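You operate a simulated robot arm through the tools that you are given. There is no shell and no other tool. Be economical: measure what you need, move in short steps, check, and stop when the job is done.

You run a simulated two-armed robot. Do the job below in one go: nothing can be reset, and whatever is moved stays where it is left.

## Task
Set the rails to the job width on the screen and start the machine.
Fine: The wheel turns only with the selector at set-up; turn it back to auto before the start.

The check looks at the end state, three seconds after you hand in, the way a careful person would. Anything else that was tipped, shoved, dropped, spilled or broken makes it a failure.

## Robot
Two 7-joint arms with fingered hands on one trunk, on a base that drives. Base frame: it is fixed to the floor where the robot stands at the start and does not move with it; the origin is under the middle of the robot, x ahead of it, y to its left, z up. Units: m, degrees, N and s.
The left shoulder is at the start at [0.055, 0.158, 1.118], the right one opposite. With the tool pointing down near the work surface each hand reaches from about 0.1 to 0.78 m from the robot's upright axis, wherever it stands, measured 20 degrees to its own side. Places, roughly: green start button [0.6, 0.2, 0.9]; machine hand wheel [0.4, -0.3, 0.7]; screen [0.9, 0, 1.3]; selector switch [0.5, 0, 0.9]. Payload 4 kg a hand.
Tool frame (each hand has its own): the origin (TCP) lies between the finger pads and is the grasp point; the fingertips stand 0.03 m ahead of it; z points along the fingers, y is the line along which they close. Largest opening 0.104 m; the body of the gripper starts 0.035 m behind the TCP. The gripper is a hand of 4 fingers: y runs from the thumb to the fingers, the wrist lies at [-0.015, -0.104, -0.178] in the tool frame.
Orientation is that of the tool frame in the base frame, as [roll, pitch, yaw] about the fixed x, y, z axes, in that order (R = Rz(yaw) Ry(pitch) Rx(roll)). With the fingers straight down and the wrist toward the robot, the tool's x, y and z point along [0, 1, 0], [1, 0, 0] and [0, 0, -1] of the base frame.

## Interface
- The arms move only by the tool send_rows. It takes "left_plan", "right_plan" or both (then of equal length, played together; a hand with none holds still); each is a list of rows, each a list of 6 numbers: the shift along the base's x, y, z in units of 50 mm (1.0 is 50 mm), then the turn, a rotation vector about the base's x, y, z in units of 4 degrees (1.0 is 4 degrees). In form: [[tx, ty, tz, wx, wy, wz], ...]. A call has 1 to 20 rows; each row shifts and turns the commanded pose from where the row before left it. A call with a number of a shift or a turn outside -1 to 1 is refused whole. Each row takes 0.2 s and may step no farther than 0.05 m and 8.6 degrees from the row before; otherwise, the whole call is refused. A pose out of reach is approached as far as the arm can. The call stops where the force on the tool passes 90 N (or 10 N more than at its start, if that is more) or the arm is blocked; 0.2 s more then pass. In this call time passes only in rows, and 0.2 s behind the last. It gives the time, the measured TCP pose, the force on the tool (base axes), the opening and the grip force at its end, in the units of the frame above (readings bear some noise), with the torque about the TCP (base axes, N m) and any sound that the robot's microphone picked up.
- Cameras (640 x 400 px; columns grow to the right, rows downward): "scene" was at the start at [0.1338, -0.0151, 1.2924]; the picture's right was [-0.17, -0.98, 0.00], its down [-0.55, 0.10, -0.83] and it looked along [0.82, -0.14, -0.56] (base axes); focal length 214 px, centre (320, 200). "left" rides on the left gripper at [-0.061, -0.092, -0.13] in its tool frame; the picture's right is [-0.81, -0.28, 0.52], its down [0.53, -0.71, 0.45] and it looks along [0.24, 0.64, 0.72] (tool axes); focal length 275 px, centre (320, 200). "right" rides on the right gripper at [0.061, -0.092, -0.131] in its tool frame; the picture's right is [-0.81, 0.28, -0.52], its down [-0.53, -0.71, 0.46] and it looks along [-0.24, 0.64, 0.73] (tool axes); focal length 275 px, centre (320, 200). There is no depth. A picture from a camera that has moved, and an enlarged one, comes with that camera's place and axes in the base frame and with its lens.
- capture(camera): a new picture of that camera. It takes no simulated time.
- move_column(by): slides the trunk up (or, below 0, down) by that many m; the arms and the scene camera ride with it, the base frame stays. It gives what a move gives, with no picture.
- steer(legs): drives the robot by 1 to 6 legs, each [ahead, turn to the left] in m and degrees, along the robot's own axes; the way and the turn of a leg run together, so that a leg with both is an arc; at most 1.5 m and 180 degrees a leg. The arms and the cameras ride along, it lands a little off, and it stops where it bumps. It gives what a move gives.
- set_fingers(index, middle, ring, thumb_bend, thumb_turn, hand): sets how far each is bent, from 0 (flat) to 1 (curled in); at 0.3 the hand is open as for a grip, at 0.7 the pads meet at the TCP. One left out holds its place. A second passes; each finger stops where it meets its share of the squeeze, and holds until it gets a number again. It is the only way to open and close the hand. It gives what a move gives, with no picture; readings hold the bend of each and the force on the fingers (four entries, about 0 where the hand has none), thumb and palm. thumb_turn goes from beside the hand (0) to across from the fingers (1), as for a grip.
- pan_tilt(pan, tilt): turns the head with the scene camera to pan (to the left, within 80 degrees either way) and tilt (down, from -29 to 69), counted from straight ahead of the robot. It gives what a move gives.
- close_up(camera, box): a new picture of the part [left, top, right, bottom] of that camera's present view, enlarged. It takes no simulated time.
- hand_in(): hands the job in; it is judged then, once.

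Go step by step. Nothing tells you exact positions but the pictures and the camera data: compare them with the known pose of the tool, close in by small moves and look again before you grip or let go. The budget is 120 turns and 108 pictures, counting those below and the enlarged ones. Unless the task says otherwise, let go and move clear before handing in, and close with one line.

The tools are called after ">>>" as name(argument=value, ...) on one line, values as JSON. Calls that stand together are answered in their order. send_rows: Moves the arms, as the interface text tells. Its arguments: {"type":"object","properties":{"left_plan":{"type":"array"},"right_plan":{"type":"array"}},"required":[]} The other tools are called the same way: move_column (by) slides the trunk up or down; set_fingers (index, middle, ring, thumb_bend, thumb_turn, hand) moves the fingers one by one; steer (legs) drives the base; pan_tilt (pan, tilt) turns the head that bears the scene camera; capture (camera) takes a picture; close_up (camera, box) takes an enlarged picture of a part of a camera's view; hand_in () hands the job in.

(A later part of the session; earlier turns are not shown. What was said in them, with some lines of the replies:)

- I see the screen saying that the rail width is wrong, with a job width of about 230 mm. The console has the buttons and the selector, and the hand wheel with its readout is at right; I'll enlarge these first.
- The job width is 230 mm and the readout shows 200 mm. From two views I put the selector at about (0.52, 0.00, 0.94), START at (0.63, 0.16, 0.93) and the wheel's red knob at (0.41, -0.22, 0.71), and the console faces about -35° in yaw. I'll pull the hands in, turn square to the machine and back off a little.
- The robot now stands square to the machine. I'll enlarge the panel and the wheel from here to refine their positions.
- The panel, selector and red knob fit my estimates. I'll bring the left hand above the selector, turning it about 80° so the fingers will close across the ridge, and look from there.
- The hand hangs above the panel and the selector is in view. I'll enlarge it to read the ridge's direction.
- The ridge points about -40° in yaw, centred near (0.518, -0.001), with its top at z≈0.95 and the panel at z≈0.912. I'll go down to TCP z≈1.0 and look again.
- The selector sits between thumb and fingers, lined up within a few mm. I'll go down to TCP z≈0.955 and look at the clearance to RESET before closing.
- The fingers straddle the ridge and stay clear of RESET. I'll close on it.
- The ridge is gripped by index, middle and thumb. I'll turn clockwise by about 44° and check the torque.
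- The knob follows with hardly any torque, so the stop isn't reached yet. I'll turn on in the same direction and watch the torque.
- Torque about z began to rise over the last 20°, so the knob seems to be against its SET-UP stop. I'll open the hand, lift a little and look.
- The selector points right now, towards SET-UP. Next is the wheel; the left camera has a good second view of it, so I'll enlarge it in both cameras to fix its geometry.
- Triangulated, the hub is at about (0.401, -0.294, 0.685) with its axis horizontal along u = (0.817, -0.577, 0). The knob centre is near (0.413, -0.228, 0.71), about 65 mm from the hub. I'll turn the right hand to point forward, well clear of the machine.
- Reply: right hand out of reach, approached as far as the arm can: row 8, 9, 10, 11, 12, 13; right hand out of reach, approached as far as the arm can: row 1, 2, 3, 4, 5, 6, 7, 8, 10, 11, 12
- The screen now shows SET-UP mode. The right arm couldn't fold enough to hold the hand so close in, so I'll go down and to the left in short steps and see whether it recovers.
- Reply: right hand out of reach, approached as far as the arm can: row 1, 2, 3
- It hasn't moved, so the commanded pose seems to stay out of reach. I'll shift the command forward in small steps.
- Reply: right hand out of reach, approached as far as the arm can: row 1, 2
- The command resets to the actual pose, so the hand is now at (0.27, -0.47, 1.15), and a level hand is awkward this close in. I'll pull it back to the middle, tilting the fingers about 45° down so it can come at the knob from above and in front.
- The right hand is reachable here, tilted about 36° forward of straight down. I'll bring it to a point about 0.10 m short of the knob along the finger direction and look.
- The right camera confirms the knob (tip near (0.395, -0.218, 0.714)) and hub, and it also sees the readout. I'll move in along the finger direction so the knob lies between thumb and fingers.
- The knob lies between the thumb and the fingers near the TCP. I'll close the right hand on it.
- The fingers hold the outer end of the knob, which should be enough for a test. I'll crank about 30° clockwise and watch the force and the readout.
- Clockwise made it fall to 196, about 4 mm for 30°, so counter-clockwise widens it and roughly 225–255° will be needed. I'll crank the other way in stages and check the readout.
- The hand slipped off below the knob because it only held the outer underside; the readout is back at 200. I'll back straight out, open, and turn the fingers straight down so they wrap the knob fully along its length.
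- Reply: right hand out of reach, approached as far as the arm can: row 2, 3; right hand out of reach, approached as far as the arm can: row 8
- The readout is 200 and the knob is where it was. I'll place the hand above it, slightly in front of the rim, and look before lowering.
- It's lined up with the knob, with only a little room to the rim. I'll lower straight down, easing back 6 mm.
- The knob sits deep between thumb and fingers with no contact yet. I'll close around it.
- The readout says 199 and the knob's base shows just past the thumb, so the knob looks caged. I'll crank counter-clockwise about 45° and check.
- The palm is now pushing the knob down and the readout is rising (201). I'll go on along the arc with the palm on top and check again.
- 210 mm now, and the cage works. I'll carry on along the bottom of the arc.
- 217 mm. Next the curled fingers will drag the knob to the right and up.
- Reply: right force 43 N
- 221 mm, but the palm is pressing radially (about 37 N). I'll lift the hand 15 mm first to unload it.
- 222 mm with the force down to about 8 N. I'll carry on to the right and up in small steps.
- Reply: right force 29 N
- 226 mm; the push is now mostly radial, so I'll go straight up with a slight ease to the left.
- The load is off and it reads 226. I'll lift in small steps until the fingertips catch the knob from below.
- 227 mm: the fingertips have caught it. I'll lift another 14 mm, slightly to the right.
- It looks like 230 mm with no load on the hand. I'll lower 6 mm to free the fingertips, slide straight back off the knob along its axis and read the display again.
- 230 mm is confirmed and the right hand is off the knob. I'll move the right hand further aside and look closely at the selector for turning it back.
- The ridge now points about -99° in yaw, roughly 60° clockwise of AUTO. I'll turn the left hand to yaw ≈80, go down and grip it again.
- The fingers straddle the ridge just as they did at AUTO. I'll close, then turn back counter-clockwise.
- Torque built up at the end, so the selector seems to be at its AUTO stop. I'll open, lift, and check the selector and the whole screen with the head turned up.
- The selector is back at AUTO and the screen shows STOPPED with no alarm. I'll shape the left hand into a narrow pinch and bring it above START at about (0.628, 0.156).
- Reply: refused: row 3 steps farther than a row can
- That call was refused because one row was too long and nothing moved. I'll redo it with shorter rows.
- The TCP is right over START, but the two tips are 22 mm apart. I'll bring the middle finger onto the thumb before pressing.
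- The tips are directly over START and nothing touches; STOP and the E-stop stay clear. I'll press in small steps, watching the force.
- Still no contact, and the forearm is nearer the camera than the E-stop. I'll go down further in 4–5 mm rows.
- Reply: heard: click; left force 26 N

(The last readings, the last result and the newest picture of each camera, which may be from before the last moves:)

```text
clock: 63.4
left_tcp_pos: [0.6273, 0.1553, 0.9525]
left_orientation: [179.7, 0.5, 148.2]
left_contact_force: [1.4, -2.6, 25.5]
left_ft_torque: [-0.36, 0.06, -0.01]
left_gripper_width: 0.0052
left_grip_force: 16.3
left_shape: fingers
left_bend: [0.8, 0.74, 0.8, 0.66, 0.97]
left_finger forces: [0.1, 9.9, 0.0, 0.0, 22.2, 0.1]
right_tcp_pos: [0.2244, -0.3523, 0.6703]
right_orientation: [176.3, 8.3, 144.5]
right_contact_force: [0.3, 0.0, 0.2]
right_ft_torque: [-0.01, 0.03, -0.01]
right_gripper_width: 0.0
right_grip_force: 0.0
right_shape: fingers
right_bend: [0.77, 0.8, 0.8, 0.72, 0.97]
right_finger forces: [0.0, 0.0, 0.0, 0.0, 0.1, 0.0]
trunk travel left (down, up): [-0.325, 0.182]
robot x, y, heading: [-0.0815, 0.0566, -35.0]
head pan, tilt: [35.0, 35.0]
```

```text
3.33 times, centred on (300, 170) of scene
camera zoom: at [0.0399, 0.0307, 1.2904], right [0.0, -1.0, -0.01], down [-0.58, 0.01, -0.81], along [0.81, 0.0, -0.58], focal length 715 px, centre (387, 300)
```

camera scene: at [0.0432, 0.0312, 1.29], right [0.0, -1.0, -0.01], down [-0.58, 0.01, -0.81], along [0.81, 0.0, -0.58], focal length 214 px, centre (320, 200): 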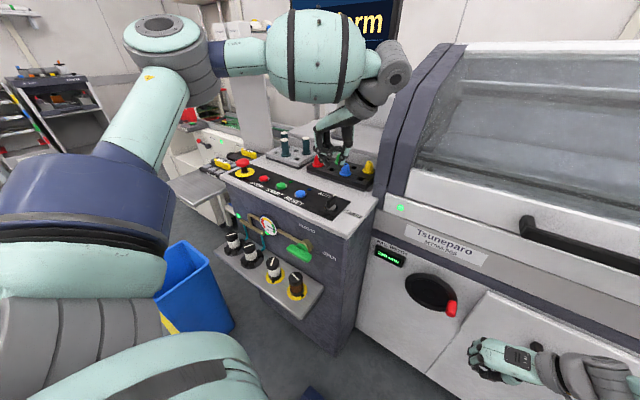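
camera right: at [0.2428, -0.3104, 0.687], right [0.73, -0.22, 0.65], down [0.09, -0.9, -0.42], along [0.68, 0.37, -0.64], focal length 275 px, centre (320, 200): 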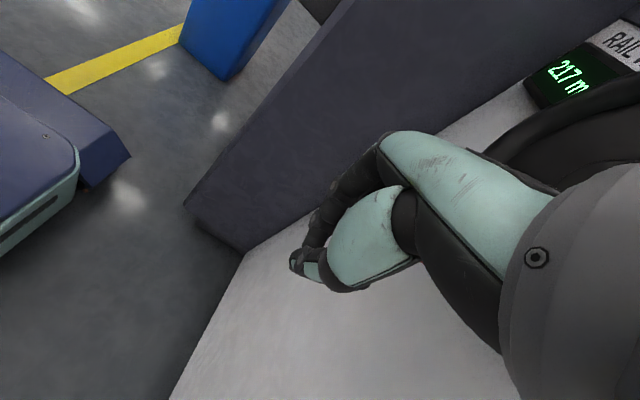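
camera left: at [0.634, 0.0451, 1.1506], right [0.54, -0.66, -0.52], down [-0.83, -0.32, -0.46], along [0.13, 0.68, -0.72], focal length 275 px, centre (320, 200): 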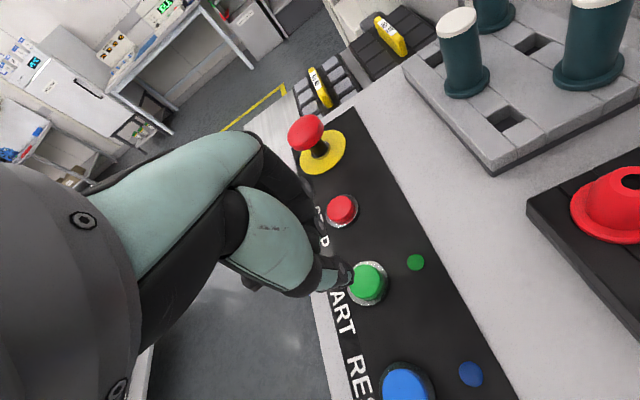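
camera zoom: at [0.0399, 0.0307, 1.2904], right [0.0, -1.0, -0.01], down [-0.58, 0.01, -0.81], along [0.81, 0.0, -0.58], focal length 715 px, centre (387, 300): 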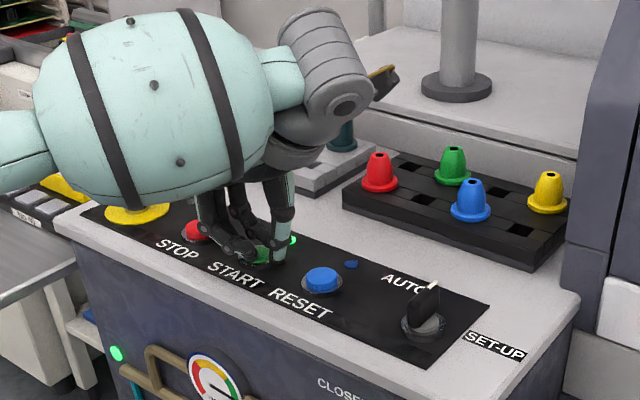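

I heard a click and the green lamp by START is lit. I'll lift straight off, move clear, and check the screen and readout.

>>> send_rows(left_plan=[[0, 0, 0.5, 0, 0, 0], [0, 0, 1, 0, 0, 0], [0, 0, 1, 0, 0, 0], [0, 0, 0.6, 0, 0, 0], [-0.6, 0.3, 0.4, 0, 0, 0], [-0.6, 0.3, 0.4, 0, 0, 0], [-0.6, 0.3, 0.4, 0, 0, 0], [-0.6, 0.3, 0.4, 0, 0, 0], [-0.6, 0.3, 0.4, 0, 0, 0]])

>>> pan_tilt(pan=22, tilt=25)

>>> capture(camera="scene")

>>> close_up(camera="scene", box=[320, 260, 450, 350])

>>> close_up(camera="scene", box=[140, 150, 340, 290])

```text
clock: 65.4
left_tcp_pos: [0.5002, 0.1997, 1.1953]
left_orientation: [179.7, -0.1, 148.1]
left_contact_force: [0.1, -0.2, 1.0]
left_ft_torque: [0.01, -0.03, 0.03]
left_gripper_width: 0.0039
left_grip_force: 0.0
left_shape: fingers
left_bend: [0.8, 0.72, 0.8, 0.66, 0.97]
left_finger forces: [0.0, 0.0, 0.0, 0.1, 0.0, 0.0]
left hand out of reach, approached as far as the arm can: row 8, 9
right_tcp_pos: [0.2261, -0.3532, 0.6696]
right_orientation: [176.3, 8.2, 144.5]
right_contact_force: [-1.0, -0.7, 0.0]
right_ft_torque: [-0.01, 0.0, -0.01]
right_gripper_width: 0.0
right_grip_force: 0.1
right_shape: fingers
right_bend: [0.77, 0.8, 0.8, 0.72, 0.97]
right_finger forces: [0.1, 0.0, 0.0, 0.1, 0.0, 0.0]
trunk travel left (down, up): [-0.325, 0.182]
robot x, y, heading: [-0.0874, 0.0573, -35.4]
head pan, tilt: [35.0, 35.0]
```

```text
clock: 66.1
left_tcp_pos: [0.4996, 0.2018, 1.1934]
left_orientation: [180.0, -0.1, 147.9]
left_contact_force: [0.6, -0.4, -0.5]
left_ft_torque: [-0.01, -0.01, 0.02]
left_gripper_width: 0.0036
left_grip_force: 0.1
left_shape: fingers
left_bend: [0.8, 0.72, 0.8, 0.66, 0.97]
left_finger forces: [0.1, 0.0, 0.0, 0.0, 0.0, 0.1]
right_tcp_pos: [0.2245, -0.3522, 0.6701]
right_orientation: [176.4, 8.2, 144.5]
right_contact_force: [0.1, 0.7, 0.4]
right_ft_torque: [0.02, 0.02, 0.05]
right_gripper_width: 0.0
right_grip_force: 0.1
right_shape: fingers
right_bend: [0.77, 0.8, 0.8, 0.72, 0.97]
right_finger forces: [0.1, 0.0, 0.1, 0.0, 0.0, 0.0]
trunk travel left (down, up): [-0.325, 0.182]
robot x, y, heading: [-0.0839, 0.0562, -35.1]
head pan, tilt: [22.0, 25.0]
```

```text
22 pictures are left
camera scene: at [0.0449, 0.0109, 1.3055], right [-0.23, -0.97, 0.0], down [-0.42, 0.1, -0.9], along [0.88, -0.2, -0.43], focal length 214 px, centre (320, 200)
```

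scene: 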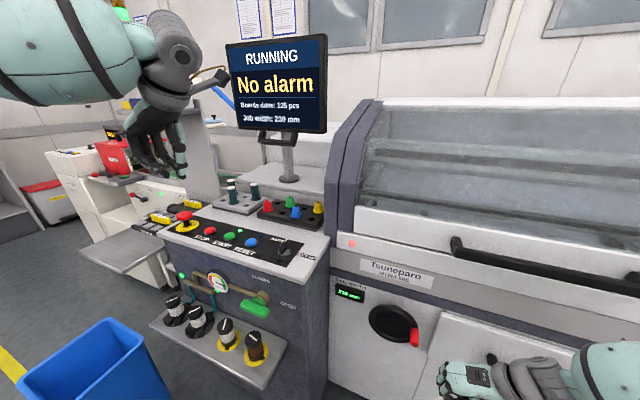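

```text
4.44 times, centred on (385, 305) of scene
camera zoom: at [0.0449, 0.0109, 1.3055], right [-0.23, -0.97, 0.0], down [-0.42, 0.1, -0.9], along [0.88, -0.2, -0.43], focal length 953 px, centre (31, -267)
```

zoom: 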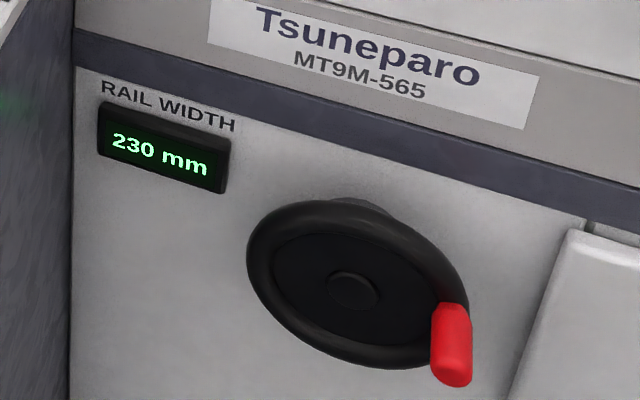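

```text
2.86 times, centred on (240, 220) of scene
camera zoom: at [0.0449, 0.0109, 1.3055], right [-0.23, -0.97, 0.0], down [-0.42, 0.1, -0.9], along [0.88, -0.2, -0.43], focal length 613 px, centre (549, 143)
```

zoom: 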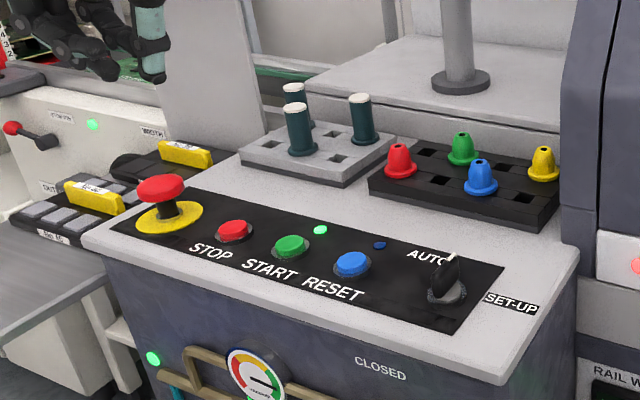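

The screen shows RUNNING with no alarm, the rails read 230 mm, the selector is at AUTO, and both hands are clear. I'll hand in.

>>> hand_in()

```text
The job is handed in.
```

The rails are set to the 230 mm job width, the selector is back at AUTO, and the machine is running with no alarm.
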